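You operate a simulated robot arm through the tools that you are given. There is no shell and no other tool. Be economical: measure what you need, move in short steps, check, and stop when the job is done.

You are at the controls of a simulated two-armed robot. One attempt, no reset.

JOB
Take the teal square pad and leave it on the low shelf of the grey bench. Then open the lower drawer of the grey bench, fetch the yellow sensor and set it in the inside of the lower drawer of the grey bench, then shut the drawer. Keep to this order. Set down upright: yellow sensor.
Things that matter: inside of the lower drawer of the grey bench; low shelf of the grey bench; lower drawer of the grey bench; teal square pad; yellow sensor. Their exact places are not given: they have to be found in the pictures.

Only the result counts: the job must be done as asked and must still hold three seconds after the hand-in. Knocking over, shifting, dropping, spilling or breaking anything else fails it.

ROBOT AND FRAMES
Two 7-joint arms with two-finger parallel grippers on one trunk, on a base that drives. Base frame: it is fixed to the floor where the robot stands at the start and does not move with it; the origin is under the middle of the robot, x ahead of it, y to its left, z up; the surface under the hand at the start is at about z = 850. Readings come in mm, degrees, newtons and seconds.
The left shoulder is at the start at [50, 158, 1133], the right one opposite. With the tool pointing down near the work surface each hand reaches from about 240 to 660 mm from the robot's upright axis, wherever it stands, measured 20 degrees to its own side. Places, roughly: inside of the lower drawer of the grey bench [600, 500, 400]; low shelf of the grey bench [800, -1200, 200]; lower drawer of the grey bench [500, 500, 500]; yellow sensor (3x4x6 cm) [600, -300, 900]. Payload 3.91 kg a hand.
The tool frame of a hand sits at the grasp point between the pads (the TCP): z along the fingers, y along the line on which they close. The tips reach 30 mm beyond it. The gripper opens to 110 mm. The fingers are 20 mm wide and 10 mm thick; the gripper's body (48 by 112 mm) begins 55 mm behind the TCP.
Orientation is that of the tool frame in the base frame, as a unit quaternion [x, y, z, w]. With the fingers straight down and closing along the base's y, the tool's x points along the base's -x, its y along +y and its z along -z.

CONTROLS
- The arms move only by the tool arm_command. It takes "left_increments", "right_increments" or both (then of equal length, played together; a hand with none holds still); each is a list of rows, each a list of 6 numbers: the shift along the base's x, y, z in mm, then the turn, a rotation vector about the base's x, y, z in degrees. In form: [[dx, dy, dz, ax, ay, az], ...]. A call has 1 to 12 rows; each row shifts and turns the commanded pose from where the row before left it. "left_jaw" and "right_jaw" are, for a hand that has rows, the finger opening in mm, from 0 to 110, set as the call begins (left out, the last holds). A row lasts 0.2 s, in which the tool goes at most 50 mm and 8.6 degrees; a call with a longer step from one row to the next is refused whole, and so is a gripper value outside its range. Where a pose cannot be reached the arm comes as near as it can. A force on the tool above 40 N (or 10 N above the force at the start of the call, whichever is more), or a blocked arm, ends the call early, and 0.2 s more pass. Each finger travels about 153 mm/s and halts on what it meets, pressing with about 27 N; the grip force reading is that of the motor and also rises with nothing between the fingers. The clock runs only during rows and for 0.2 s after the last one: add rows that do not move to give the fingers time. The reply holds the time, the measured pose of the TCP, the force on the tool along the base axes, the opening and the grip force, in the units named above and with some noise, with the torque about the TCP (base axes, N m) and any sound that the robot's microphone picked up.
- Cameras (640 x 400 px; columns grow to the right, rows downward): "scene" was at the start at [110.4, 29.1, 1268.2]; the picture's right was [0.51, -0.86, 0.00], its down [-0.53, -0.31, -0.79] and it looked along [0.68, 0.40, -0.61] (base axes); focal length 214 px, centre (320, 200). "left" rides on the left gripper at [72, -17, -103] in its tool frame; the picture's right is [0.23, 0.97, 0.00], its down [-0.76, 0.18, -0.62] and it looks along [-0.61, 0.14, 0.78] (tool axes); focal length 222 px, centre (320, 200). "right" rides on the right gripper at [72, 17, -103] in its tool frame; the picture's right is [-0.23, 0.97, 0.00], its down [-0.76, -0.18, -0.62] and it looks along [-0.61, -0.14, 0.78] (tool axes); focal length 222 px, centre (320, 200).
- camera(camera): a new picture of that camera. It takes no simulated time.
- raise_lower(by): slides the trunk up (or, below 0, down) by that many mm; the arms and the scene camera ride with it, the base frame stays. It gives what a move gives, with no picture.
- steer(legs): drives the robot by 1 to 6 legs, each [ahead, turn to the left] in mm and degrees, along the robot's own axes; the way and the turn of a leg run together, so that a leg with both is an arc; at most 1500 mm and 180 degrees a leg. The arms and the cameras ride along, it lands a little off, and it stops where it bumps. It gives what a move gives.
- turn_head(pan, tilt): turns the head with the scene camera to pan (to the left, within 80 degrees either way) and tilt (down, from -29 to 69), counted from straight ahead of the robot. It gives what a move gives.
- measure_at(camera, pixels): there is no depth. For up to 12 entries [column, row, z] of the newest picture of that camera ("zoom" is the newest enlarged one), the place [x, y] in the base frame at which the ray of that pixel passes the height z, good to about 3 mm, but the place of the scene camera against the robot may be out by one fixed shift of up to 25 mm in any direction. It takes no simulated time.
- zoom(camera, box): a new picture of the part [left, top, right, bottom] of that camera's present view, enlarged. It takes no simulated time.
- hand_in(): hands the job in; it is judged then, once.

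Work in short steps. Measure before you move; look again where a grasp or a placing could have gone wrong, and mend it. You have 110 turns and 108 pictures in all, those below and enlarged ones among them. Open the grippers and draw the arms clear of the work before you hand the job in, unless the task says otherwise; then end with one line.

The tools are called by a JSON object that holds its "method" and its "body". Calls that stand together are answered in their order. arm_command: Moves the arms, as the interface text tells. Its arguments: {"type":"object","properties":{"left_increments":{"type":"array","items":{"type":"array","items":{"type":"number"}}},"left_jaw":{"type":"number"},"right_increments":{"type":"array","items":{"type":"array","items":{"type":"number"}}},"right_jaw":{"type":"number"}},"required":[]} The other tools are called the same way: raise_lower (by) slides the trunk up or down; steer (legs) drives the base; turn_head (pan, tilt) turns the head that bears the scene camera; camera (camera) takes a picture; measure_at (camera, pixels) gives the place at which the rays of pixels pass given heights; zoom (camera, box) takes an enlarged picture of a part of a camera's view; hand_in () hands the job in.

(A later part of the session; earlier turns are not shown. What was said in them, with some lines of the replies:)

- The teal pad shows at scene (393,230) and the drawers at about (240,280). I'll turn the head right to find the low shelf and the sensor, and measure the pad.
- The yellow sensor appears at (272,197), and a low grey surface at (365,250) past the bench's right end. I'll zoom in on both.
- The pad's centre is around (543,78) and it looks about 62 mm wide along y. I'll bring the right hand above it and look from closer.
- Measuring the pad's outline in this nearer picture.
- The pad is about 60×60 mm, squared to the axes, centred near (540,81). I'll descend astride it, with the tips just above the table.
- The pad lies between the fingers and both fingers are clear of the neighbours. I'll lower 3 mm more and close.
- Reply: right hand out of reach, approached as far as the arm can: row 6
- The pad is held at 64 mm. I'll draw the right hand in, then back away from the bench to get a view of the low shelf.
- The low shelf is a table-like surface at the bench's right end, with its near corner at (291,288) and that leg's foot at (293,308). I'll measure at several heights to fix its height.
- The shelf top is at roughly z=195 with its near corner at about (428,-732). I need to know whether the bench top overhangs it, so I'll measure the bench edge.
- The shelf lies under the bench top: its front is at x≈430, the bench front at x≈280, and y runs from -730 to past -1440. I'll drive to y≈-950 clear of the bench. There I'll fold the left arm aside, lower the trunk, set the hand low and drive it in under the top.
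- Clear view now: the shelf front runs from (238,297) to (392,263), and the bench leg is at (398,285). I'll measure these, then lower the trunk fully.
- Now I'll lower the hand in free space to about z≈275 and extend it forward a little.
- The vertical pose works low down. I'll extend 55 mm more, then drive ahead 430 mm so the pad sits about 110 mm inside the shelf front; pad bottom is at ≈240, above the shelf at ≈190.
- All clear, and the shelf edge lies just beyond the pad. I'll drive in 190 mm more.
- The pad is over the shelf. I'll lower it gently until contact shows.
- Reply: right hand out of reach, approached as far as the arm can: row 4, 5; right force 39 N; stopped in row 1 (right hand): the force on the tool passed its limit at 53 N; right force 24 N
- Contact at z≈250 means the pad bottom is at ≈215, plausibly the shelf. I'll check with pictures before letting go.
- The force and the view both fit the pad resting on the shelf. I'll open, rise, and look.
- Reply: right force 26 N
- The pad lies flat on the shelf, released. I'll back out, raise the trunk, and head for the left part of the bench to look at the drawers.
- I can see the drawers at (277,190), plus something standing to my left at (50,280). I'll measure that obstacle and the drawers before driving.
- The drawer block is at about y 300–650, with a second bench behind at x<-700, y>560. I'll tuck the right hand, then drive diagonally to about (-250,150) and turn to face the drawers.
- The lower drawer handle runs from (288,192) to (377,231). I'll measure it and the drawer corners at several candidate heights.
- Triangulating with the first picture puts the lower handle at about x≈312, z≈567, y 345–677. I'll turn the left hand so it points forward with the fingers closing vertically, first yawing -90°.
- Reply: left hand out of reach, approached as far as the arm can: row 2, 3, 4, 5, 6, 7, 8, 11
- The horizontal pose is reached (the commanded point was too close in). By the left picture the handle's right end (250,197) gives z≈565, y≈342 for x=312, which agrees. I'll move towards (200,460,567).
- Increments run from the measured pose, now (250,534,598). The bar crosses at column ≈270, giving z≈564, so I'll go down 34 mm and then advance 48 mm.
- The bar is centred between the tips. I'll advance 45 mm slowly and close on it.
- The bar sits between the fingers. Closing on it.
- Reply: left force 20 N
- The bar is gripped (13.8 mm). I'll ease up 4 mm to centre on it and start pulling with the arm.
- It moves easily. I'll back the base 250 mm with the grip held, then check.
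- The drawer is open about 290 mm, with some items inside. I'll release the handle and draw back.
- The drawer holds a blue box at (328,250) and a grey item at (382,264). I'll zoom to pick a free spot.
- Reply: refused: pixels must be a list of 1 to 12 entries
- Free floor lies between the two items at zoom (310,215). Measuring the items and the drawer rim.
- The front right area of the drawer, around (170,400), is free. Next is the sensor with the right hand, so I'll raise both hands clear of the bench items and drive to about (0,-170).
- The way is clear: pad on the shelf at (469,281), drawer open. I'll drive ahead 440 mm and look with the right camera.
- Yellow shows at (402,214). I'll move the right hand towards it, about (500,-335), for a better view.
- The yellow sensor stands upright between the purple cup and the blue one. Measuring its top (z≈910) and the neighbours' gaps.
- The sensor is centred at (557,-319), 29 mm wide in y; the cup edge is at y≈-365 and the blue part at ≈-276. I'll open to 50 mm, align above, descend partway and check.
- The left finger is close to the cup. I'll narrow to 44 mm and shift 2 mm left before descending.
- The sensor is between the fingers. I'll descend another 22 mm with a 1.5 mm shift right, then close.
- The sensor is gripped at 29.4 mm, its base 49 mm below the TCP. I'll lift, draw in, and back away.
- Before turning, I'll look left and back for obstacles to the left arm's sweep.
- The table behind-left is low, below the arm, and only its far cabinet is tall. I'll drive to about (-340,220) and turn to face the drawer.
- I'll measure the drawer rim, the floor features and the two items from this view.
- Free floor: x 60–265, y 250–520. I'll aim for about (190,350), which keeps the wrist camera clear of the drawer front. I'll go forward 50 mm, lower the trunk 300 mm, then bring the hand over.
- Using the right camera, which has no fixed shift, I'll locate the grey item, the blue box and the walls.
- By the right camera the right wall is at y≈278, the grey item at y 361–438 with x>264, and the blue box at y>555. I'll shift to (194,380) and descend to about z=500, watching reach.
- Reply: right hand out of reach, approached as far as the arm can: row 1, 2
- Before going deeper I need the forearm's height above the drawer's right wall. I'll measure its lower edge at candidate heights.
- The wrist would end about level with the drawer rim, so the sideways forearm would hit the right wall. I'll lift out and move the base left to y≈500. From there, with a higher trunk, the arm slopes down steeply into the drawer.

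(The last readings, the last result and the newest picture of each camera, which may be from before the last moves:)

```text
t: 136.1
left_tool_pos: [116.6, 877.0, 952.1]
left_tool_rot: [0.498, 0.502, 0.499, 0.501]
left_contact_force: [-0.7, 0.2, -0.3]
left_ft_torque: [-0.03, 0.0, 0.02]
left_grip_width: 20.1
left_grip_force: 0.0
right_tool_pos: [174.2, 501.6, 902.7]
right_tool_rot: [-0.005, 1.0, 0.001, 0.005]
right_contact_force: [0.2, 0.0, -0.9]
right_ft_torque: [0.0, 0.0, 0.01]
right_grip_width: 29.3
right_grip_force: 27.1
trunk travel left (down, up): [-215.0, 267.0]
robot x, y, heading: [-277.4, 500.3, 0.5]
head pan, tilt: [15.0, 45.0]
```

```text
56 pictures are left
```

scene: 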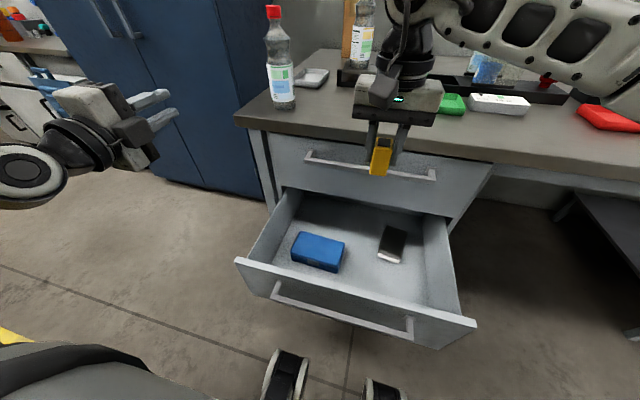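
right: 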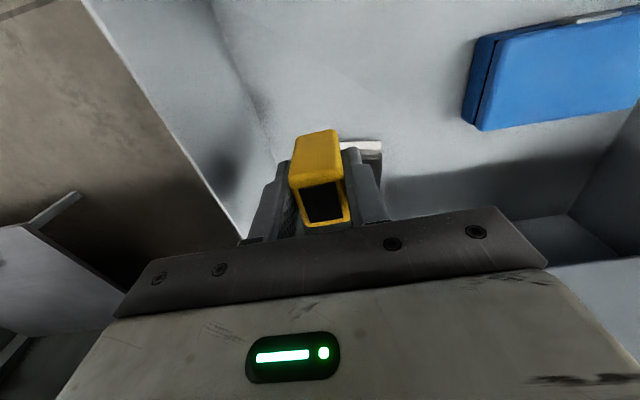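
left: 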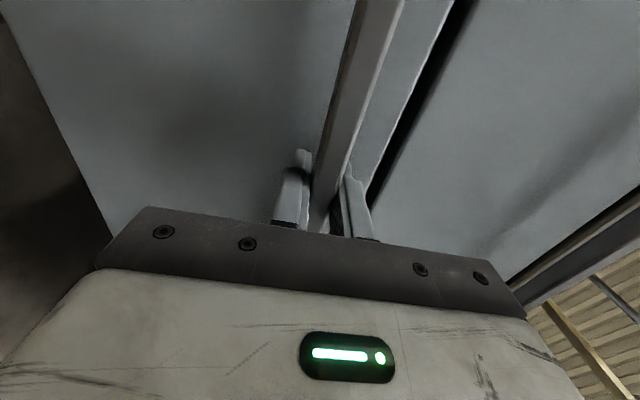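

The drawer is in reach. I'll lower to about (192,430,700) and check the forearm.

{"method": "arm_command", "body": {"right_increments": [[3, -12, -30, 0, 0, 0], [3, -12, -30, 0, 0, 0], [3, -12, -30, 0, 0, 0], [3, -12, -30, 0, 0, 0], [3, -12, -30, 0, 0, 0], [3, -12, -30, 0, 0, 0], [0, 0, -20, 0, 0, 0], [0, 0, 0, 0, 0, 0]]}}

{"method": "camera", "body": {"camera": "scene"}}

{"method": "camera", "body": {"camera": "right"}}

```text
t: 137.9
left_tool_pos: [116.5, 876.8, 951.7]
left_tool_rot: [0.497, 0.504, 0.499, 0.5]
left_contact_force: [0.2, -0.5, 0.0]
left_ft_torque: [-0.02, 0.0, 0.01]
left_grip_width: 19.9
left_grip_force: 0.1
right_tool_pos: [192.1, 429.8, 701.4]
right_tool_rot: [-0.005, 1.0, 0.001, 0.005]
right_contact_force: [-0.2, 1.3, -0.6]
right_ft_torque: [0.01, 0.01, 0.01]
right_grip_width: 29.4
right_grip_force: 27.1
trunk travel left (down, up): [-215.0, 267.0]
robot x, y, heading: [-277.0, 495.8, 0.6]
head pan, tilt: [15.0, 45.0]
```

```text
55 pictures are left
```

scene: 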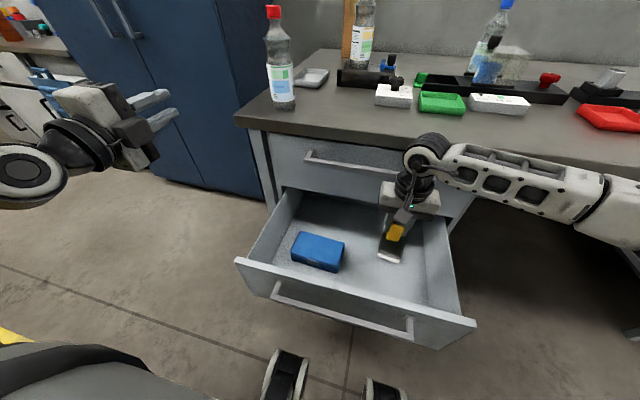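

```text
54 pictures are left
```

right: 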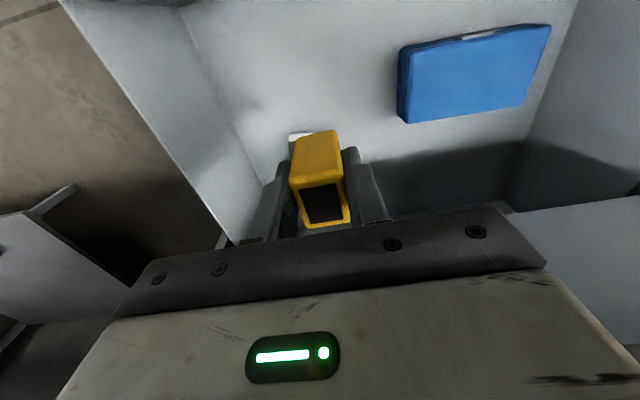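

I'll descend another 100 mm at y≈455, still with the forearm above the rim, and check its slope.

{"method": "arm_command", "body": {"right_increments": [[0, 12, -25, 0, 0, 0], [0, 12, -25, 0, 0, 0], [0, 0, -25, 0, 0, 0], [0, 0, -25, 0, 0, 0], [0, 0, 0, 0, 0, 0]]}}

{"method": "turn_head", "body": {"pan": -15, "tilt": 40}}

{"method": "camera", "body": {"camera": "scene"}}

```text
t: 139.1
left_tool_pos: [116.9, 876.8, 951.4]
left_tool_rot: [0.497, 0.503, 0.499, 0.501]
left_contact_force: [-1.1, -0.3, 0.0]
left_ft_torque: [-0.01, 0.0, -0.03]
left_grip_width: 20.3
left_grip_force: 0.1
right_tool_pos: [192.4, 454.0, 601.6]
right_tool_rot: [-0.005, 1.0, 0.001, 0.004]
right_contact_force: [-0.2, 0.1, -0.4]
right_ft_torque: [-0.03, -0.02, -0.01]
right_grip_width: 29.1
right_grip_force: 27.4
trunk travel left (down, up): [-215.0, 267.0]
robot x, y, heading: [-275.4, 498.9, 0.6]
head pan, tilt: [15.0, 45.0]
```

```text
t: 140.0
left_tool_pos: [116.6, 877.9, 951.4]
left_tool_rot: [0.498, 0.502, 0.499, 0.5]
left_contact_force: [0.4, -0.5, -0.8]
left_ft_torque: [-0.02, 0.0, 0.04]
left_grip_width: 19.8
left_grip_force: 0.1
right_tool_pos: [191.7, 454.5, 600.7]
right_tool_rot: [-0.006, 1.0, 0.001, 0.005]
right_contact_force: [0.4, -0.8, -1.0]
right_ft_torque: [0.01, -0.01, -0.02]
right_grip_width: 29.4
right_grip_force: 26.9
trunk travel left (down, up): [-215.0, 267.0]
robot x, y, heading: [-278.9, 499.4, 0.7]
head pan, tilt: [-15.0, 40.0]
```

```text
53 pictures are left
```

scene: 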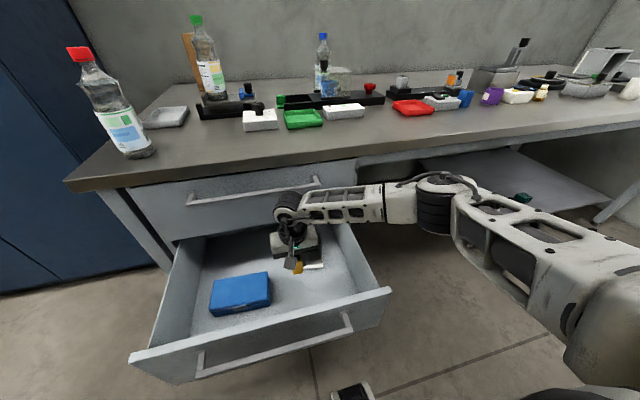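

Measuring the elbow ray at several heights to solve for the forearm's slope.

{"method": "measure_at", "body": {"camera": "scene", "pixels": [[442, 200, 800], [442, 200, 850], [442, 200, 900], [442, 200, 750], [340, 221, 750], [340, 221, 720], [375, 222, 750], [290, 205, 770], [345, 235, 610], [360, 222, 720]]}}

{"method": "zoom", "body": {"camera": "scene", "box": [240, 150, 480, 300]}}

```text
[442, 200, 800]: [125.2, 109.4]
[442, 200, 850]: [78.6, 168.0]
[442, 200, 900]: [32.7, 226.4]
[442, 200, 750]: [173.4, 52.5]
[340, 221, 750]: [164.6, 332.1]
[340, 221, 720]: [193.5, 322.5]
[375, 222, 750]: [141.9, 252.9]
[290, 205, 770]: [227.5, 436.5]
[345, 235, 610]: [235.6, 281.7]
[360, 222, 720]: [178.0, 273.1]
```

```text
2.67 times, centred on (360, 225) of scene
```

zoom: 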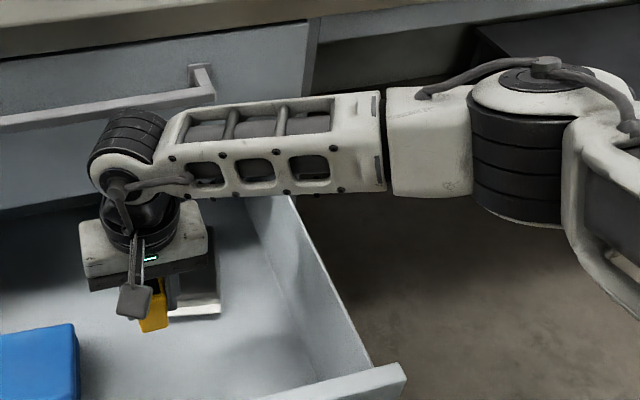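

Solving for equal links puts the elbow at about z≈890, and the forearm steepens as the hand lowers. I'll go down 75 mm more and check.

{"method": "arm_command", "body": {"right_increments": [[0, 0, -20, 0, 0, 0], [0, 0, -20, 0, 0, 0], [0, 0, -20, 0, 0, 0], [0, 0, -15, 0, 0, 0], [0, 0, 0, 0, 0, 0]]}}

{"method": "zoom", "body": {"camera": "scene", "box": [240, 150, 480, 300]}}

{"method": "camera", "body": {"camera": "right"}}

```text
t: 141.2
left_tool_pos: [117.1, 875.3, 950.8]
left_tool_rot: [0.497, 0.502, 0.499, 0.501]
left_contact_force: [-0.3, 0.2, -0.4]
left_ft_torque: [0.03, -0.05, 0.03]
left_grip_width: 20.0
left_grip_force: 0.0
right_tool_pos: [192.1, 455.3, 526.5]
right_tool_rot: [-0.005, 1.0, 0.001, 0.004]
right_contact_force: [-0.1, -0.3, -1.2]
right_ft_torque: [0.03, 0.02, 0.0]
right_grip_width: 29.5
right_grip_force: 26.9
trunk travel left (down, up): [-215.0, 267.0]
robot x, y, heading: [-278.4, 500.2, 0.4]
head pan, tilt: [-15.0, 40.0]
```

```text
2.67 times, centred on (360, 225) of scene
```

zoom: 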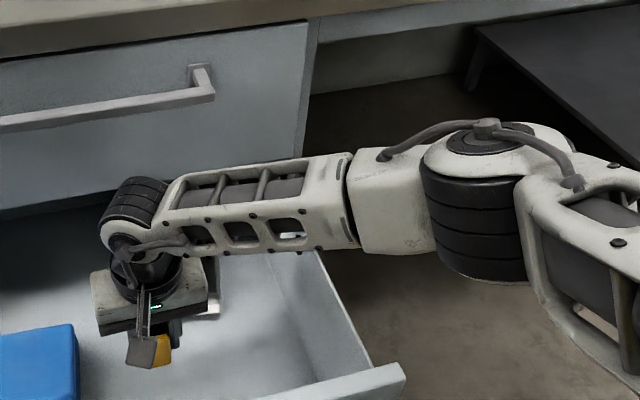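

```text
50 pictures are left
```

right: 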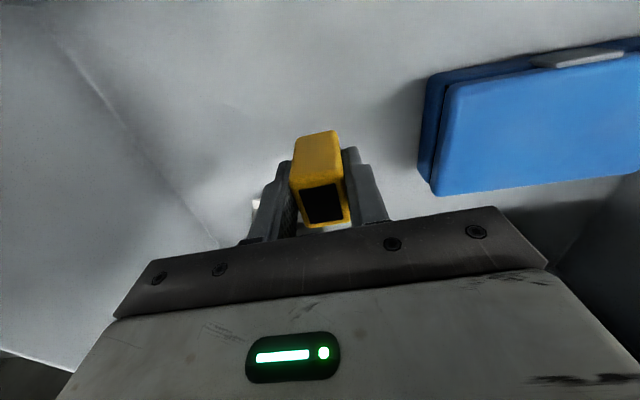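

Clear so far: the blue box's near corner is at (432,192) and the sensor is free. Lowering 35 mm more.

{"method": "measure_at", "body": {"camera": "right", "pixels": [[420, 170, 405], [432, 192, 405], [258, 215, 405], [252, 200, 420], [300, 140, 480]]}}

{"method": "arm_command", "body": {"right_increments": [[0, 0, -15, 0, 0, 0], [0, 0, -15, 0, 0, 0], [0, 0, -5, 0, 0, 0], [0, 0, 0, 0, 0, 0]]}}

{"method": "zoom", "body": {"camera": "scene", "box": [240, 150, 480, 300]}}

{"method": "camera", "body": {"camera": "right"}}

```text
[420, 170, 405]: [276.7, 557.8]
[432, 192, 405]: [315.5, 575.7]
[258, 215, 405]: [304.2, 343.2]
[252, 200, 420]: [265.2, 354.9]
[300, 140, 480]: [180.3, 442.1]
```

```text
t: 142.2
left_tool_pos: [116.5, 877.4, 951.5]
left_tool_rot: [0.498, 0.502, 0.5, 0.501]
left_contact_force: [0.3, 0.3, 0.0]
left_ft_torque: [-0.01, 0.03, -0.03]
left_grip_width: 20.3
left_grip_force: 0.1
right_tool_pos: [192.0, 453.9, 491.5]
right_tool_rot: [-0.005, 1.0, 0.001, 0.004]
right_contact_force: [-0.1, 0.4, -0.7]
right_ft_torque: [0.0, 0.02, -0.02]
right_grip_width: 29.2
right_grip_force: 26.9
trunk travel left (down, up): [-215.0, 267.0]
robot x, y, heading: [-275.0, 496.7, 0.3]
head pan, tilt: [-15.0, 40.0]
```

```text
2.67 times, centred on (360, 225) of scene
```

zoom: 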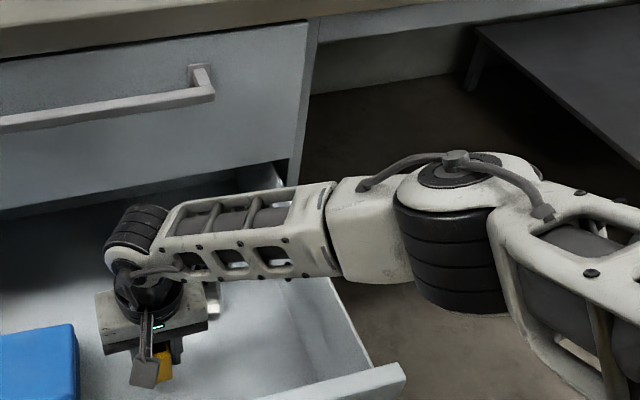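

```text
48 pictures are left
```

right: 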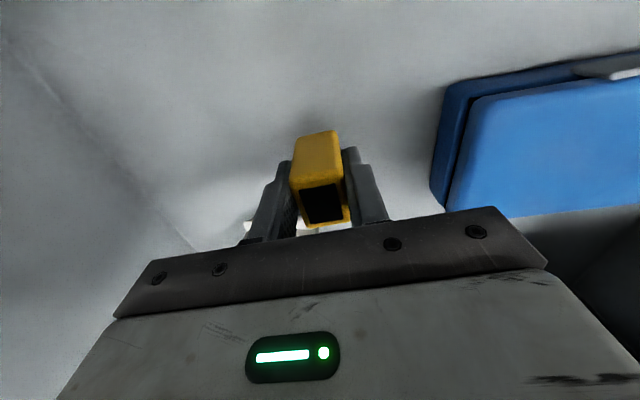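

Descending gently in small steps until the sensor's base touches.

{"method": "arm_command", "body": {"right_increments": [[0, 0, -8, 0, 0, 0], [0, 0, -6, 0, 0, 0], [0, 0, -4, 0, 0, 0], [0, 0, -4, 0, 0, 0], [0, 0, 0, 0, 0, 0]]}}

{"method": "zoom", "body": {"camera": "right", "box": [220, 90, 420, 240]}}

```text
t: 143.4
left_tool_pos: [115.7, 874.9, 950.7]
left_tool_rot: [0.497, 0.502, 0.5, 0.501]
left_contact_force: [-0.3, 0.3, 0.4]
left_ft_torque: [-0.02, 0.0, 0.0]
left_grip_width: 20.1
left_grip_force: 0.2
right_tool_pos: [191.8, 455.1, 469.8]
right_tool_rot: [-0.005, 1.0, 0.001, 0.005]
right_contact_force: [-0.8, -0.2, -0.8]
right_ft_torque: [0.01, -0.02, 0.02]
right_grip_width: 29.3
right_grip_force: 27.1
trunk travel left (down, up): [-215.0, 267.0]
robot x, y, heading: [-277.2, 498.1, 0.8]
head pan, tilt: [-15.0, 40.0]
```

```text
2.67 times, centred on (320, 165) of right
```

zoom: 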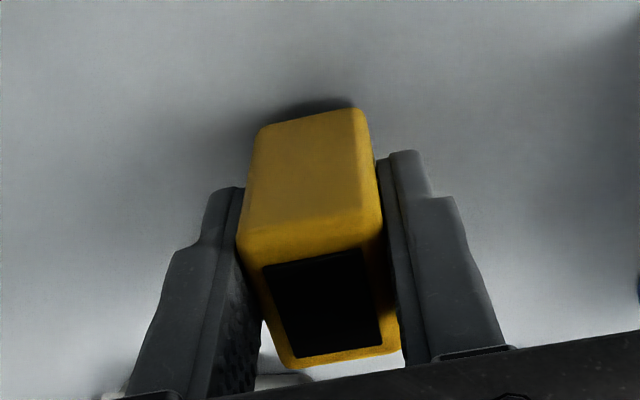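

The shadow at the base is close now. A few more small steps.

{"method": "arm_command", "body": {"right_increments": [[0, 0, -2.5, 0, 0, 0], [0, 0, -2.5, 0, 0, 0], [0, 0, -2.5, 0, 0, 0], [0, 0, 0, 0, 0, 0]]}}

{"method": "arm_command", "body": {"right_increments": [[0, 0, -2, 0, 0, 0], [0, 0, -2, 0, 0, 0], [0, 0, 0, 0, 0, 0]]}}

```text
t: 144.4
left_tool_pos: [116.5, 876.8, 950.6]
left_tool_rot: [0.497, 0.503, 0.5, 0.501]
left_contact_force: [0.2, -0.6, 0.4]
left_ft_torque: [0.02, 0.02, -0.02]
left_grip_width: 19.7
left_grip_force: 0.1
right_tool_pos: [192.2, 455.4, 462.9]
right_tool_rot: [-0.005, 1.0, 0.0, 0.004]
right_contact_force: [0.1, 0.3, -1.0]
right_ft_torque: [-0.01, 0.01, 0.01]
right_grip_width: 29.5
right_grip_force: 26.7
trunk travel left (down, up): [-215.0, 267.0]
robot x, y, heading: [-275.4, 498.3, 0.3]
head pan, tilt: [-15.0, 40.0]
```

```text
t: 145.2
left_tool_pos: [115.0, 877.9, 952.5]
left_tool_rot: [0.497, 0.502, 0.5, 0.501]
left_contact_force: [-0.1, 0.2, -0.4]
left_ft_torque: [0.02, 0.01, -0.01]
left_grip_width: 20.1
left_grip_force: 0.1
right_tool_pos: [193.2, 454.1, 461.4]
right_tool_rot: [-0.006, 1.0, 0.002, 0.007]
right_contact_force: [1.4, -2.7, 20.0]
right_ft_torque: [-0.1, -0.04, -0.03]
right_grip_width: 29.7
right_grip_force: 26.7
trunk travel left (down, up): [-215.0, 267.0]
robot x, y, heading: [-274.9, 497.5, 0.5]
head pan, tilt: [-15.0, 40.0]
```

Contact: 20 N upward at z≈461. I'll ease 1 mm up, release, and rise straight.

{"method": "arm_command", "body": {"right_increments": [[0, 0, 1, 0, 0, 0], [0, 0, 0, 0, 0, 0]]}}

{"method": "arm_command", "body": {"right_increments": [[0, 0, 0, 0, 0, 0], [0, 0, 0, 0, 0, 0]], "right_jaw": 50}}

{"method": "zoom", "body": {"camera": "right", "box": [220, 90, 420, 240]}}

```text
t: 145.8
left_tool_pos: [115.6, 877.4, 952.1]
left_tool_rot: [0.497, 0.503, 0.499, 0.501]
left_contact_force: [-0.6, -0.7, 0.3]
left_ft_torque: [0.0, -0.04, 0.02]
left_grip_width: 20.3
left_grip_force: 0.0
right_tool_pos: [191.2, 453.7, 459.2]
right_tool_rot: [-0.006, 1.0, 0.002, 0.005]
right_contact_force: [2.1, -2.3, 16.5]
right_ft_torque: [-0.14, -0.25, -0.03]
right_grip_width: 29.6
right_grip_force: 27.0
trunk travel left (down, up): [-215.0, 267.0]
robot x, y, heading: [-273.4, 497.3, 0.6]
head pan, tilt: [-15.0, 40.0]
```

```text
t: 146.4
left_tool_pos: [117.0, 877.2, 951.1]
left_tool_rot: [0.498, 0.502, 0.499, 0.501]
left_contact_force: [0.1, -0.1, -0.4]
left_ft_torque: [0.0, -0.01, -0.01]
left_grip_width: 19.9
left_grip_force: 0.1
right_tool_pos: [190.8, 454.3, 459.0]
right_tool_rot: [-0.006, 1.0, 0.001, 0.003]
right_contact_force: [0.1, -0.1, -0.1]
right_ft_torque: [0.0, 0.02, 0.0]
right_grip_width: 50.0
right_grip_force: 0.1
trunk travel left (down, up): [-215.0, 267.0]
robot x, y, heading: [-276.4, 496.8, 0.1]
head pan, tilt: [-15.0, 40.0]
```

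```text
2.67 times, centred on (320, 165) of right
```

zoom: 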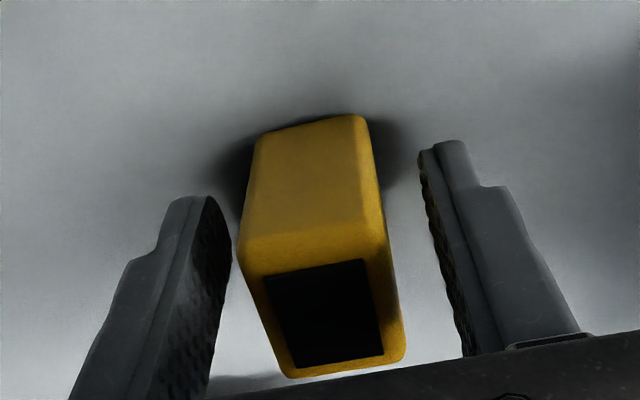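

The sensor stands upright and free. I'll rise straight up and look.

{"method": "arm_command", "body": {"right_increments": [[0, 0, 15, 0, 0, 0], [0, 0, 25, 0, 0, 0], [0, 0, 30, 0, 0, 0], [0, 0, 35, 0, 0, 0], [0, 0, 40, 0, 0, 0], [0, 0, 40, 0, 0, 0], [0, 0, 40, 0, 0, 0], [0, 0, 40, 0, 0, 0], [0, 0, 40, 0, 0, 0]]}}

{"method": "camera", "body": {"camera": "right"}}

```text
t: 148.4
left_tool_pos: [118.0, 876.8, 950.6]
left_tool_rot: [0.498, 0.503, 0.499, 0.501]
left_contact_force: [-0.1, 0.0, -0.2]
left_ft_torque: [0.03, 0.0, -0.01]
left_grip_width: 19.7
left_grip_force: 0.0
right_tool_pos: [191.4, 455.5, 764.6]
right_tool_rot: [-0.006, 1.0, 0.001, 0.004]
right_contact_force: [0.1, -0.2, 0.3]
right_ft_torque: [0.02, -0.02, 0.01]
right_grip_width: 50.0
right_grip_force: 0.2
trunk travel left (down, up): [-215.0, 267.0]
robot x, y, heading: [-278.9, 496.1, 0.5]
head pan, tilt: [-15.0, 40.0]
```

```text
45 pictures are left
```

right: 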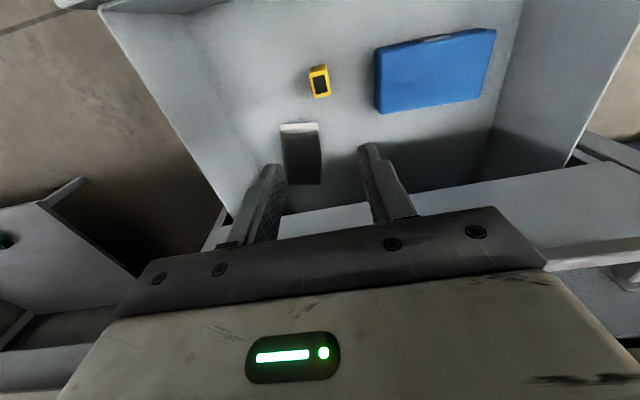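

The sensor stands upright beside the grey item. To shut the drawer I'll retrace the base path to about (-560,215), with the right hand drawn in first, then lower the trunk and bring the left hand in front of the drawer.

{"method": "arm_command", "body": {"right_increments": [[-30, 0, 10, 0, 0, 0], [-35, -20, 10, 0, 0, 0], [-35, -30, 0, 0, 0, 0], [-25, -30, 0, 0, 0, 0], [-20, -30, 0, 0, 0, 0]]}}

{"method": "steer", "body": {"legs": [[0, 45], [-400, 0], [0, -45.5]]}}

{"method": "raise_lower", "body": {"by": -210}}

{"method": "turn_head", "body": {"pan": 30, "tilt": 25}}

{"method": "camera", "body": {"camera": "scene"}}

```text
t: 149.6
left_tool_pos: [115.9, 877.7, 952.1]
left_tool_rot: [0.498, 0.503, 0.499, 0.5]
left_contact_force: [0.1, -0.7, 0.3]
left_ft_torque: [0.02, -0.03, 0.04]
left_grip_width: 20.1
left_grip_force: 0.1
right_tool_pos: [46.8, 345.2, 785.5]
right_tool_rot: [-0.005, 1.0, 0.001, 0.005]
right_contact_force: [0.4, 0.2, 0.0]
right_ft_torque: [0.02, -0.01, -0.01]
right_grip_width: 50.0
right_grip_force: 0.1
trunk travel left (down, up): [-215.0, 267.0]
robot x, y, heading: [-278.8, 495.0, 0.6]
head pan, tilt: [-15.0, 40.0]
```

```text
t: 156.3
left_tool_pos: [-166.3, 586.7, 951.3]
left_tool_rot: [0.497, 0.502, 0.499, 0.501]
left_contact_force: [0.3, -0.3, 0.6]
left_ft_torque: [0.0, -0.01, -0.02]
left_grip_width: 19.9
left_grip_force: 0.0
right_tool_pos: [-236.0, 55.4, 785.7]
right_tool_rot: [-0.004, 1.0, 0.001, 0.004]
right_contact_force: [-0.5, 0.2, 0.1]
right_ft_torque: [0.01, -0.03, 0.02]
right_grip_width: 50.0
right_grip_force: 0.0
trunk travel left (down, up): [-215.0, 267.0]
robot x, y, heading: [-558.4, 208.0, 0.5]
head pan, tilt: [-15.0, 40.0]
```

```text
t: 158.5
left_tool_pos: [-165.4, 587.3, 740.8]
left_tool_rot: [0.498, 0.502, 0.498, 0.501]
left_contact_force: [-0.1, 0.0, 0.1]
left_ft_torque: [0.0, 0.02, 0.01]
left_grip_width: 19.9
left_grip_force: 0.0
right_tool_pos: [-236.9, 55.0, 576.0]
right_tool_rot: [-0.005, 1.0, 0.001, 0.005]
right_contact_force: [-0.5, -0.1, -0.3]
right_ft_torque: [0.02, -0.03, 0.01]
right_grip_width: 49.9
right_grip_force: 0.0
trunk travel left (down, up): [-5.0, 477.0]
robot x, y, heading: [-560.4, 207.2, 0.7]
head pan, tilt: [-15.0, 40.0]
```

```text
t: 159.6
left_tool_pos: [-165.7, 587.3, 741.0]
left_tool_rot: [0.498, 0.502, 0.499, 0.502]
left_contact_force: [0.5, -1.5, -0.4]
left_ft_torque: [-0.01, 0.0, -0.04]
left_grip_width: 19.9
left_grip_force: 0.0
right_tool_pos: [-236.5, 55.2, 575.6]
right_tool_rot: [-0.005, 1.0, 0.001, 0.004]
right_contact_force: [-0.4, -0.1, -0.2]
right_ft_torque: [-0.01, -0.01, -0.03]
right_grip_width: 50.0
right_grip_force: 0.1
trunk travel left (down, up): [-5.0, 477.0]
robot x, y, heading: [-560.0, 210.8, 0.2]
head pan, tilt: [30.0, 25.0]
```

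```text
44 pictures are left
```

scene: 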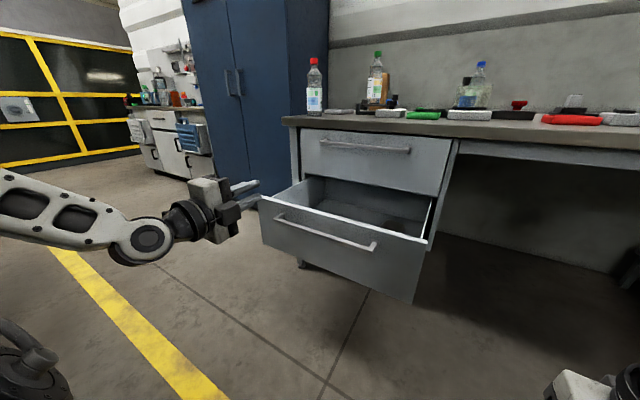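

Lowering the left hand, closed, to about y=510, z≈480 to face the panel below the handle.

{"method": "arm_command", "body": {"left_increments": [[0, -6.5, -22, 0, 0, 0], [0, -6.5, -22, 0, 0, 0], [0, -6.5, -22, 0, 0, 0], [0, -6.5, -22, 0, 0, 0], [0, -6.5, -22, 0, 0, 0], [0, -6.5, -22, 0, 0, 0], [0, -6.5, -22, 0, 0, 0], [0, -6.5, -22, 0, 0, 0], [0, -6.5, -22, 0, 0, 0], [0, -6.5, -22, 0, 0, 0], [0, -6.5, -22, 0, 0, 0], [0, -6, -16, 0, 0, 0]], "left_jaw": 0}}

{"method": "steer", "body": {"legs": [[130, 0]]}}

{"method": "camera", "body": {"camera": "left"}}

{"method": "camera", "body": {"camera": "scene"}}

```text
t: 162.2
left_tool_pos: [-165.6, 508.5, 482.2]
left_tool_rot: [0.499, 0.501, 0.499, 0.5]
left_contact_force: [0.9, -1.0, 0.3]
left_ft_torque: [-0.06, 0.0, -0.01]
left_grip_width: 0.0
left_grip_force: 27.0
right_tool_pos: [-237.2, 56.4, 576.3]
right_tool_rot: [-0.005, 1.0, 0.0, 0.004]
right_contact_force: [-0.7, 0.0, -0.1]
right_ft_torque: [0.01, 0.01, 0.02]
right_grip_width: 50.3
right_grip_force: 0.1
trunk travel left (down, up): [-5.0, 477.0]
robot x, y, heading: [-556.5, 211.3, 0.1]
head pan, tilt: [30.0, 25.0]
```

```text
t: 163.5
left_tool_pos: [-37.2, 509.9, 483.8]
left_tool_rot: [0.498, 0.502, 0.499, 0.501]
left_contact_force: [-0.8, 0.4, 0.4]
left_ft_torque: [0.01, -0.04, 0.03]
left_grip_width: 0.0
left_grip_force: 27.5
right_tool_pos: [-107.8, 57.4, 575.7]
right_tool_rot: [-0.005, 1.0, 0.001, 0.004]
right_contact_force: [-0.7, 0.1, 0.0]
right_ft_torque: [-0.01, 0.02, 0.03]
right_grip_width: 50.1
right_grip_force: 0.0
trunk travel left (down, up): [-5.0, 477.0]
robot x, y, heading: [-430.8, 211.3, 0.2]
head pan, tilt: [30.0, 25.0]
```

```text
43 pictures are left
```

left: 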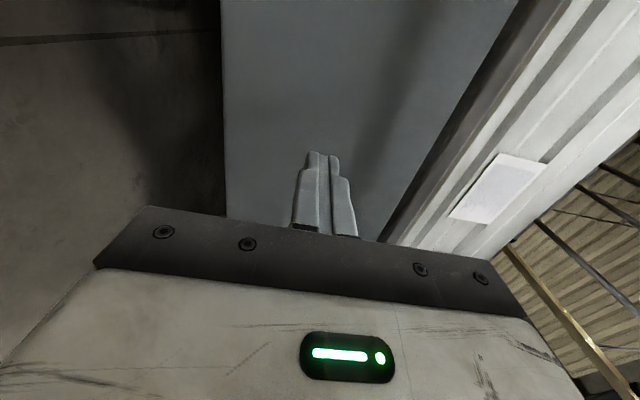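

```text
42 pictures are left
```

scene: 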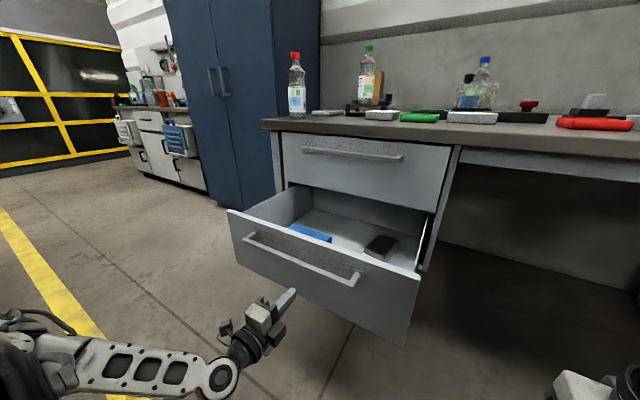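

The left view is unclear about the handle, so I'll zoom in before pushing.

{"method": "zoom", "body": {"camera": "left", "box": [200, 0, 540, 240]}}

{"method": "zoom", "body": {"camera": "scene", "box": [200, 180, 440, 360]}}

```text
1.67 times, centred on (370, 120) of left
```

zoom: 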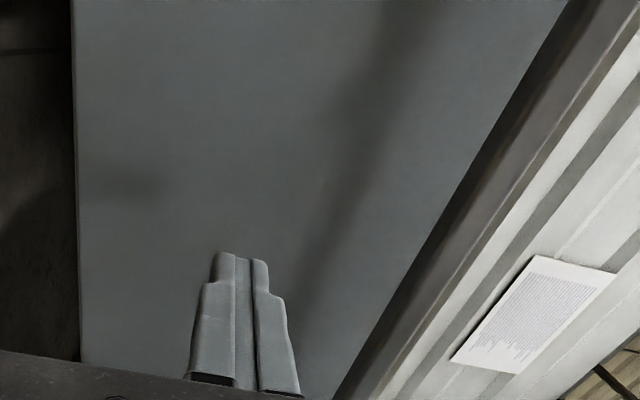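

```text
2.22 times, centred on (320, 270) of scene
```

zoom: 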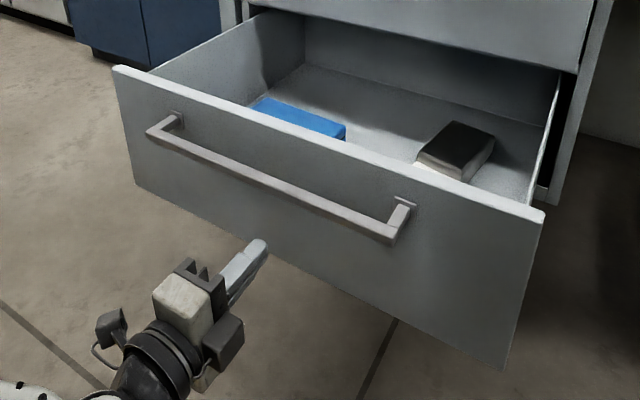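

The dark band is the handle's underside, above the fingers, so pushing the panel below it is clear. I'll pull the hand in 65 mm and drive up so the push has arm reach left.

{"method": "arm_command", "body": {"left_increments": [[-22, 0, 0, 0, 0, 0], [-22, 0, 0, 0, 0, 0], [-21, 0, 0, 0, 0, 0], [0, 0, 0, 0, 0, 0]]}}

{"method": "steer", "body": {"legs": [[95, 0]]}}

```text
t: 164.5
left_tool_pos: [-102.4, 511.7, 484.3]
left_tool_rot: [0.498, 0.502, 0.498, 0.501]
left_contact_force: [-0.3, -0.5, 0.5]
left_ft_torque: [0.02, 0.01, 0.01]
left_grip_width: 0.1
left_grip_force: 27.3
right_tool_pos: [-107.2, 56.2, 576.1]
right_tool_rot: [-0.005, 1.0, 0.001, 0.004]
right_contact_force: [-0.3, 0.1, 0.2]
right_ft_torque: [0.02, 0.0, 0.03]
right_grip_width: 50.2
right_grip_force: 0.1
trunk travel left (down, up): [-5.0, 477.0]
robot x, y, heading: [-433.5, 211.6, 0.2]
head pan, tilt: [30.0, 25.0]
```

```text
t: 165.7
left_tool_pos: [-7.8, 510.9, 483.7]
left_tool_rot: [0.497, 0.503, 0.499, 0.501]
left_contact_force: [-0.5, 0.4, 0.2]
left_ft_torque: [-0.01, -0.02, 0.0]
left_grip_width: 0.2
left_grip_force: 26.7
right_tool_pos: [-11.4, 57.2, 575.2]
right_tool_rot: [-0.006, 1.0, 0.0, 0.004]
right_contact_force: [0.3, -0.5, -0.6]
right_ft_torque: [0.02, 0.01, 0.03]
right_grip_width: 49.9
right_grip_force: 0.2
trunk travel left (down, up): [-5.0, 477.0]
robot x, y, heading: [-333.4, 210.0, 0.6]
head pan, tilt: [30.0, 25.0]
```

Now pushing the drawer slowly with the arm, 5–12 mm per row.

{"method": "arm_command", "body": {"left_increments": [[6, 0, 0, 0, 0, 0], [6, 0, 0, 0, 0, 0], [6, 0, 0, 0, 0, 0], [6, 0, 0, 0, 0, 0], [6, 0, 0, 0, 0, 0], [6, 0, 0, 0, 0, 0], [7, 0, 0, 0, 0, 0], [8, 0, 0, 0, 0, 0], [10, 0, 0, 0, 0, 0], [10, 0, 0, 0, 0, 0], [10, 0, 0, 0, 0, 0], [10, 0, 0, 0, 0, 0]]}}

{"method": "camera", "body": {"camera": "scene"}}

```text
t: 168.2
left_tool_pos: [83.7, 512.4, 484.5]
left_tool_rot: [0.497, 0.502, 0.5, 0.501]
left_contact_force: [-1.1, -0.6, -0.1]
left_ft_torque: [-0.02, 0.02, -0.03]
left_grip_width: 0.0
left_grip_force: 27.4
right_tool_pos: [-12.2, 57.2, 575.6]
right_tool_rot: [-0.006, 1.0, 0.001, 0.005]
right_contact_force: [-0.2, -0.7, 0.0]
right_ft_torque: [0.01, -0.04, 0.05]
right_grip_width: 50.1
right_grip_force: 0.0
trunk travel left (down, up): [-5.0, 477.0]
robot x, y, heading: [-337.8, 208.2, 0.3]
head pan, tilt: [30.0, 25.0]
```

```text
39 pictures are left
```

scene: 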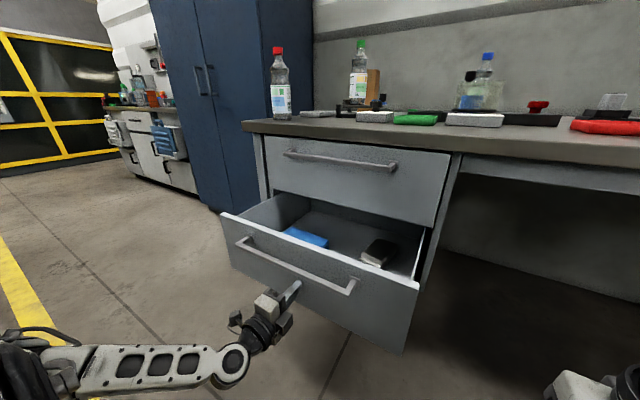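

The drawer is moving in smoothly. Continuing.

{"method": "arm_command", "body": {"left_increments": [[8, 0, 0, 0, 0, 0], [10, 0, 0, 0, 0, 0], [10, 0, 0, 0, 0, 0], [10, 0, 0, 0, 0, 0], [10, 0, 0, 0, 0, 0], [10, 0, 0, 0, 0, 0], [10, 0, 0, 0, 0, 0], [10, 0, 0, 0, 0, 0], [10, 0, 0, 0, 0, 0], [10, 0, 0, 0, 0, 0], [10, 0, 0, 0, 0, 0], [8, 0, 0, 0, 0, 0]]}}

{"method": "arm_command", "body": {"left_increments": [[8, 0, 0, 0, 0, 0], [10, 0, 0, 0, 0, 0], [10, 0, 0, 0, 0, 0], [10, 0, 0, 0, 0, 0], [10, 0, 0, 0, 0, 0], [10, 0, 0, 0, 0, 0], [8, 0, 0, 0, 0, 0], [6, 0, 0, 0, 0, 0]]}}

{"method": "camera", "body": {"camera": "scene"}}

```text
t: 170.8
left_tool_pos: [199.0, 512.2, 483.8]
left_tool_rot: [0.497, 0.502, 0.5, 0.501]
left_contact_force: [-1.0, -1.9, 0.4]
left_ft_torque: [0.01, 0.02, -0.05]
left_grip_width: 0.2
left_grip_force: 26.7
right_tool_pos: [-12.3, 58.1, 575.5]
right_tool_rot: [-0.005, 1.0, 0.0, 0.004]
right_contact_force: [0.0, 0.1, 0.2]
right_ft_torque: [0.0, -0.04, 0.0]
right_grip_width: 49.9
right_grip_force: 0.1
trunk travel left (down, up): [-5.0, 477.0]
robot x, y, heading: [-337.5, 209.4, 0.4]
head pan, tilt: [30.0, 25.0]
```

```text
t: 172.7
left_tool_pos: [271.0, 511.3, 483.8]
left_tool_rot: [0.498, 0.502, 0.498, 0.501]
left_contact_force: [-1.1, -0.5, -1.1]
left_ft_torque: [0.01, 0.01, -0.02]
left_grip_width: 0.0
left_grip_force: 27.4
right_tool_pos: [-13.7, 57.4, 575.8]
right_tool_rot: [-0.005, 1.0, 0.002, 0.004]
right_contact_force: [0.6, 0.5, -0.4]
right_ft_torque: [0.0, -0.01, 0.01]
right_grip_width: 50.0
right_grip_force: 0.0
trunk travel left (down, up): [-5.0, 477.0]
robot x, y, heading: [-334.9, 208.9, 0.6]
head pan, tilt: [30.0, 25.0]
```

```text
38 pictures are left
```

scene: 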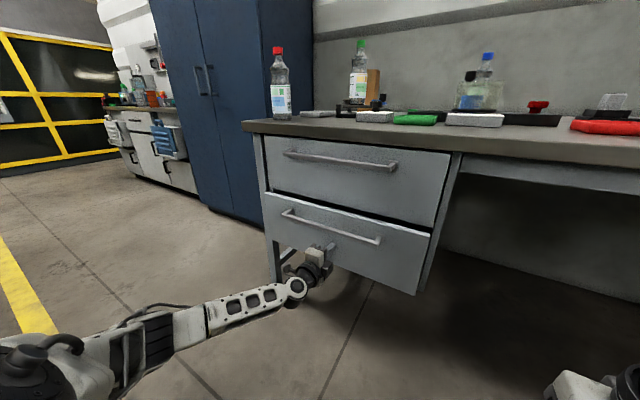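

Nearly shut. I'll push on slowly until it meets its stop.

{"method": "arm_command", "body": {"left_increments": [[6, 0, 0, 0, 0, 0], [6, 0, 0, 0, 0, 0], [6, 0, 0, 0, 0, 0], [5, 0, 0, 0, 0, 0], [5, 0, 0, 0, 0, 0], [5, 0, 0, 0, 0, 0], [5, 0, 0, 0, 0, 0], [5, 0, 0, 0, 0, 0], [0, 0, 0, 0, 0, 0]]}}

{"method": "zoom", "body": {"camera": "scene", "box": [220, 110, 480, 310]}}

```text
t: 174.1
left_tool_pos: [301.5, 512.5, 484.0]
left_tool_rot: [0.498, 0.502, 0.5, 0.5]
left_contact_force: [-12.5, -0.4, 5.7]
left_ft_torque: [-0.02, -0.15, -0.16]
left_grip_width: 0.0
left_grip_force: 26.8
right_tool_pos: [-12.2, 58.9, 576.0]
right_tool_rot: [-0.005, 1.0, 0.0, 0.005]
right_contact_force: [1.3, 0.0, -0.7]
right_ft_torque: [0.02, -0.01, 0.01]
right_grip_width: 50.2
right_grip_force: 0.0
trunk travel left (down, up): [-5.0, 477.0]
robot x, y, heading: [-338.5, 214.1, 0.5]
head pan, tilt: [30.0, 25.0]
stopped in row 7 (left hand): the force on the tool passed its limit at 51 N (the readings are from after the stop); the commanded pose is now the measured one
```

```text
2.00 times, centred on (350, 210) of scene
```

zoom: 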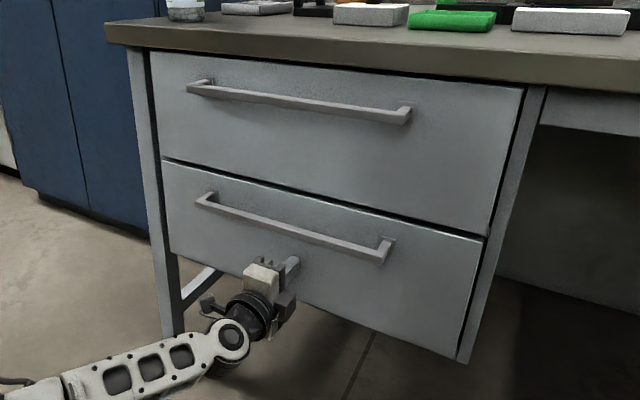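

The drawer met its stop and is flush with the upper one. I'll draw the left hand back, back off, and open the grippers, then check the final state.

{"method": "arm_command", "body": {"left_increments": [[-10, 0, 0, 0, 0, 0], [-25, 0, 0, 0, 0, 0], [-35, 0, 0, 0, 0, 0], [-35, 0, 0, 0, 0, 0], [-35, 0, 0, 0, 0, 0], [0, 0, 0, 0, 0, 0]]}}

{"method": "steer", "body": {"legs": [[-150, 0]]}}

{"method": "arm_command", "body": {"left_increments": [[0, 0, 0, 0, 0, 0], [0, 0, 0, 0, 0, 0], [0, 0, 0, 0, 0, 0], [0, 0, 0, 0, 0, 0]], "right_increments": [[0, 0, 0, 0, 0, 0], [0, 0, 0, 0, 0, 0], [0, 0, 0, 0, 0, 0], [0, 0, 0, 0, 0, 0]], "left_jaw": 100, "right_jaw": 100}}

{"method": "camera", "body": {"camera": "scene"}}

{"method": "turn_head", "body": {"pan": -35, "tilt": 20}}

{"method": "camera", "body": {"camera": "scene"}}

```text
t: 175.5
left_tool_pos: [162.1, 512.8, 481.3]
left_tool_rot: [0.497, 0.502, 0.499, 0.501]
left_contact_force: [0.4, 0.4, 0.9]
left_ft_torque: [0.01, -0.02, 0.03]
left_grip_width: 0.1
left_grip_force: 27.2
right_tool_pos: [-12.4, 57.7, 576.4]
right_tool_rot: [-0.006, 1.0, 0.0, 0.005]
right_contact_force: [-0.4, -0.3, 0.0]
right_ft_torque: [0.01, -0.01, -0.03]
right_grip_width: 50.0
right_grip_force: 0.1
trunk travel left (down, up): [-5.0, 477.0]
robot x, y, heading: [-341.1, 212.8, 0.7]
head pan, tilt: [30.0, 25.0]
```

```text
t: 176.9
left_tool_pos: [15.7, 510.7, 481.7]
left_tool_rot: [0.498, 0.502, 0.499, 0.501]
left_contact_force: [-0.4, -1.0, -0.2]
left_ft_torque: [0.03, 0.01, -0.01]
left_grip_width: 0.0
left_grip_force: 26.9
right_tool_pos: [-160.8, 57.9, 576.4]
right_tool_rot: [-0.006, 1.0, 0.001, 0.004]
right_contact_force: [-0.5, 0.2, -0.2]
right_ft_torque: [0.01, -0.03, -0.01]
right_grip_width: 50.1
right_grip_force: 0.0
trunk travel left (down, up): [-5.0, 477.0]
robot x, y, heading: [-482.9, 208.6, 0.4]
head pan, tilt: [30.0, 25.0]
```

```text
t: 177.9
left_tool_pos: [14.2, 510.4, 481.6]
left_tool_rot: [0.498, 0.502, 0.499, 0.501]
left_contact_force: [-0.9, 0.0, 0.4]
left_ft_torque: [-0.03, -0.02, 0.0]
left_grip_width: 100.0
left_grip_force: 0.1
right_tool_pos: [-161.1, 56.4, 576.0]
right_tool_rot: [-0.006, 1.0, 0.001, 0.005]
right_contact_force: [0.3, -0.2, 0.5]
right_ft_torque: [-0.01, -0.01, 0.04]
right_grip_width: 100.0
right_grip_force: 0.0
trunk travel left (down, up): [-5.0, 477.0]
robot x, y, heading: [-488.3, 212.3, 0.7]
head pan, tilt: [30.0, 25.0]
```

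```text
36 pictures are left
```

scene: 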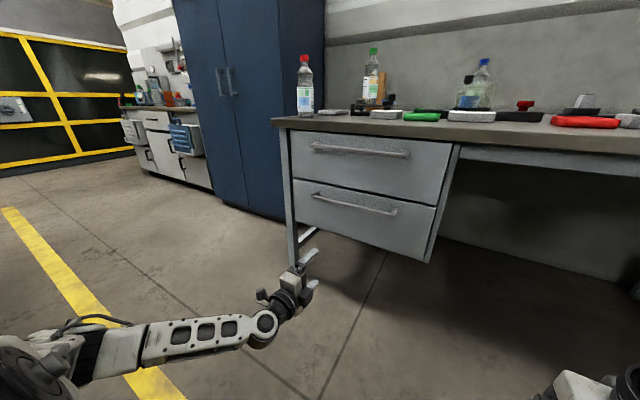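

```text
t: 179.2
left_tool_pos: [16.0, 510.6, 481.8]
left_tool_rot: [0.499, 0.502, 0.498, 0.5]
left_contact_force: [0.5, -0.1, 0.9]
left_ft_torque: [-0.01, 0.0, 0.01]
left_grip_width: 100.2
left_grip_force: 0.2
right_tool_pos: [-161.0, 56.9, 576.0]
right_tool_rot: [-0.006, 1.0, 0.001, 0.005]
right_contact_force: [0.8, 0.1, 0.2]
right_ft_torque: [0.0, 0.02, 0.03]
right_grip_width: 100.3
right_grip_force: 0.1
trunk travel left (down, up): [-5.0, 477.0]
robot x, y, heading: [-486.5, 212.0, 0.6]
head pan, tilt: [-35.0, 20.0]
```

```text
35 pictures are left
```

scene: 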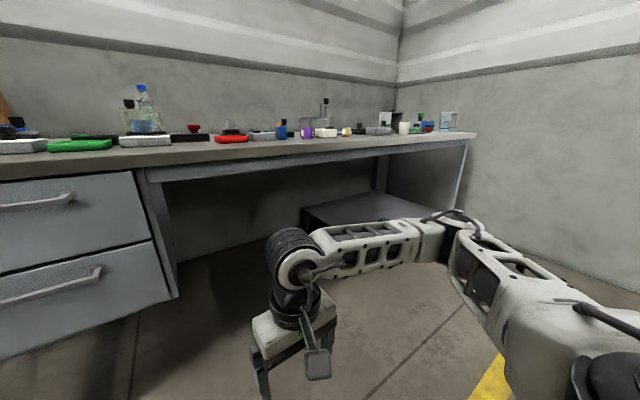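

The drawer is shut, the other items stand undisturbed, both hands are open and clear, and the pad was last seen lying on the shelf. Handing in.

{"method": "hand_in", "body": {}}

```text
The job is handed in.
```

I laid the teal pad on the low shelf, opened the lower drawer and stood the yellow sensor upright inside, then shut the drawer, in that order. I last saw the pad flat on the shelf and the sensor upright before shutting the drawer, and neither was in view at hand-in.
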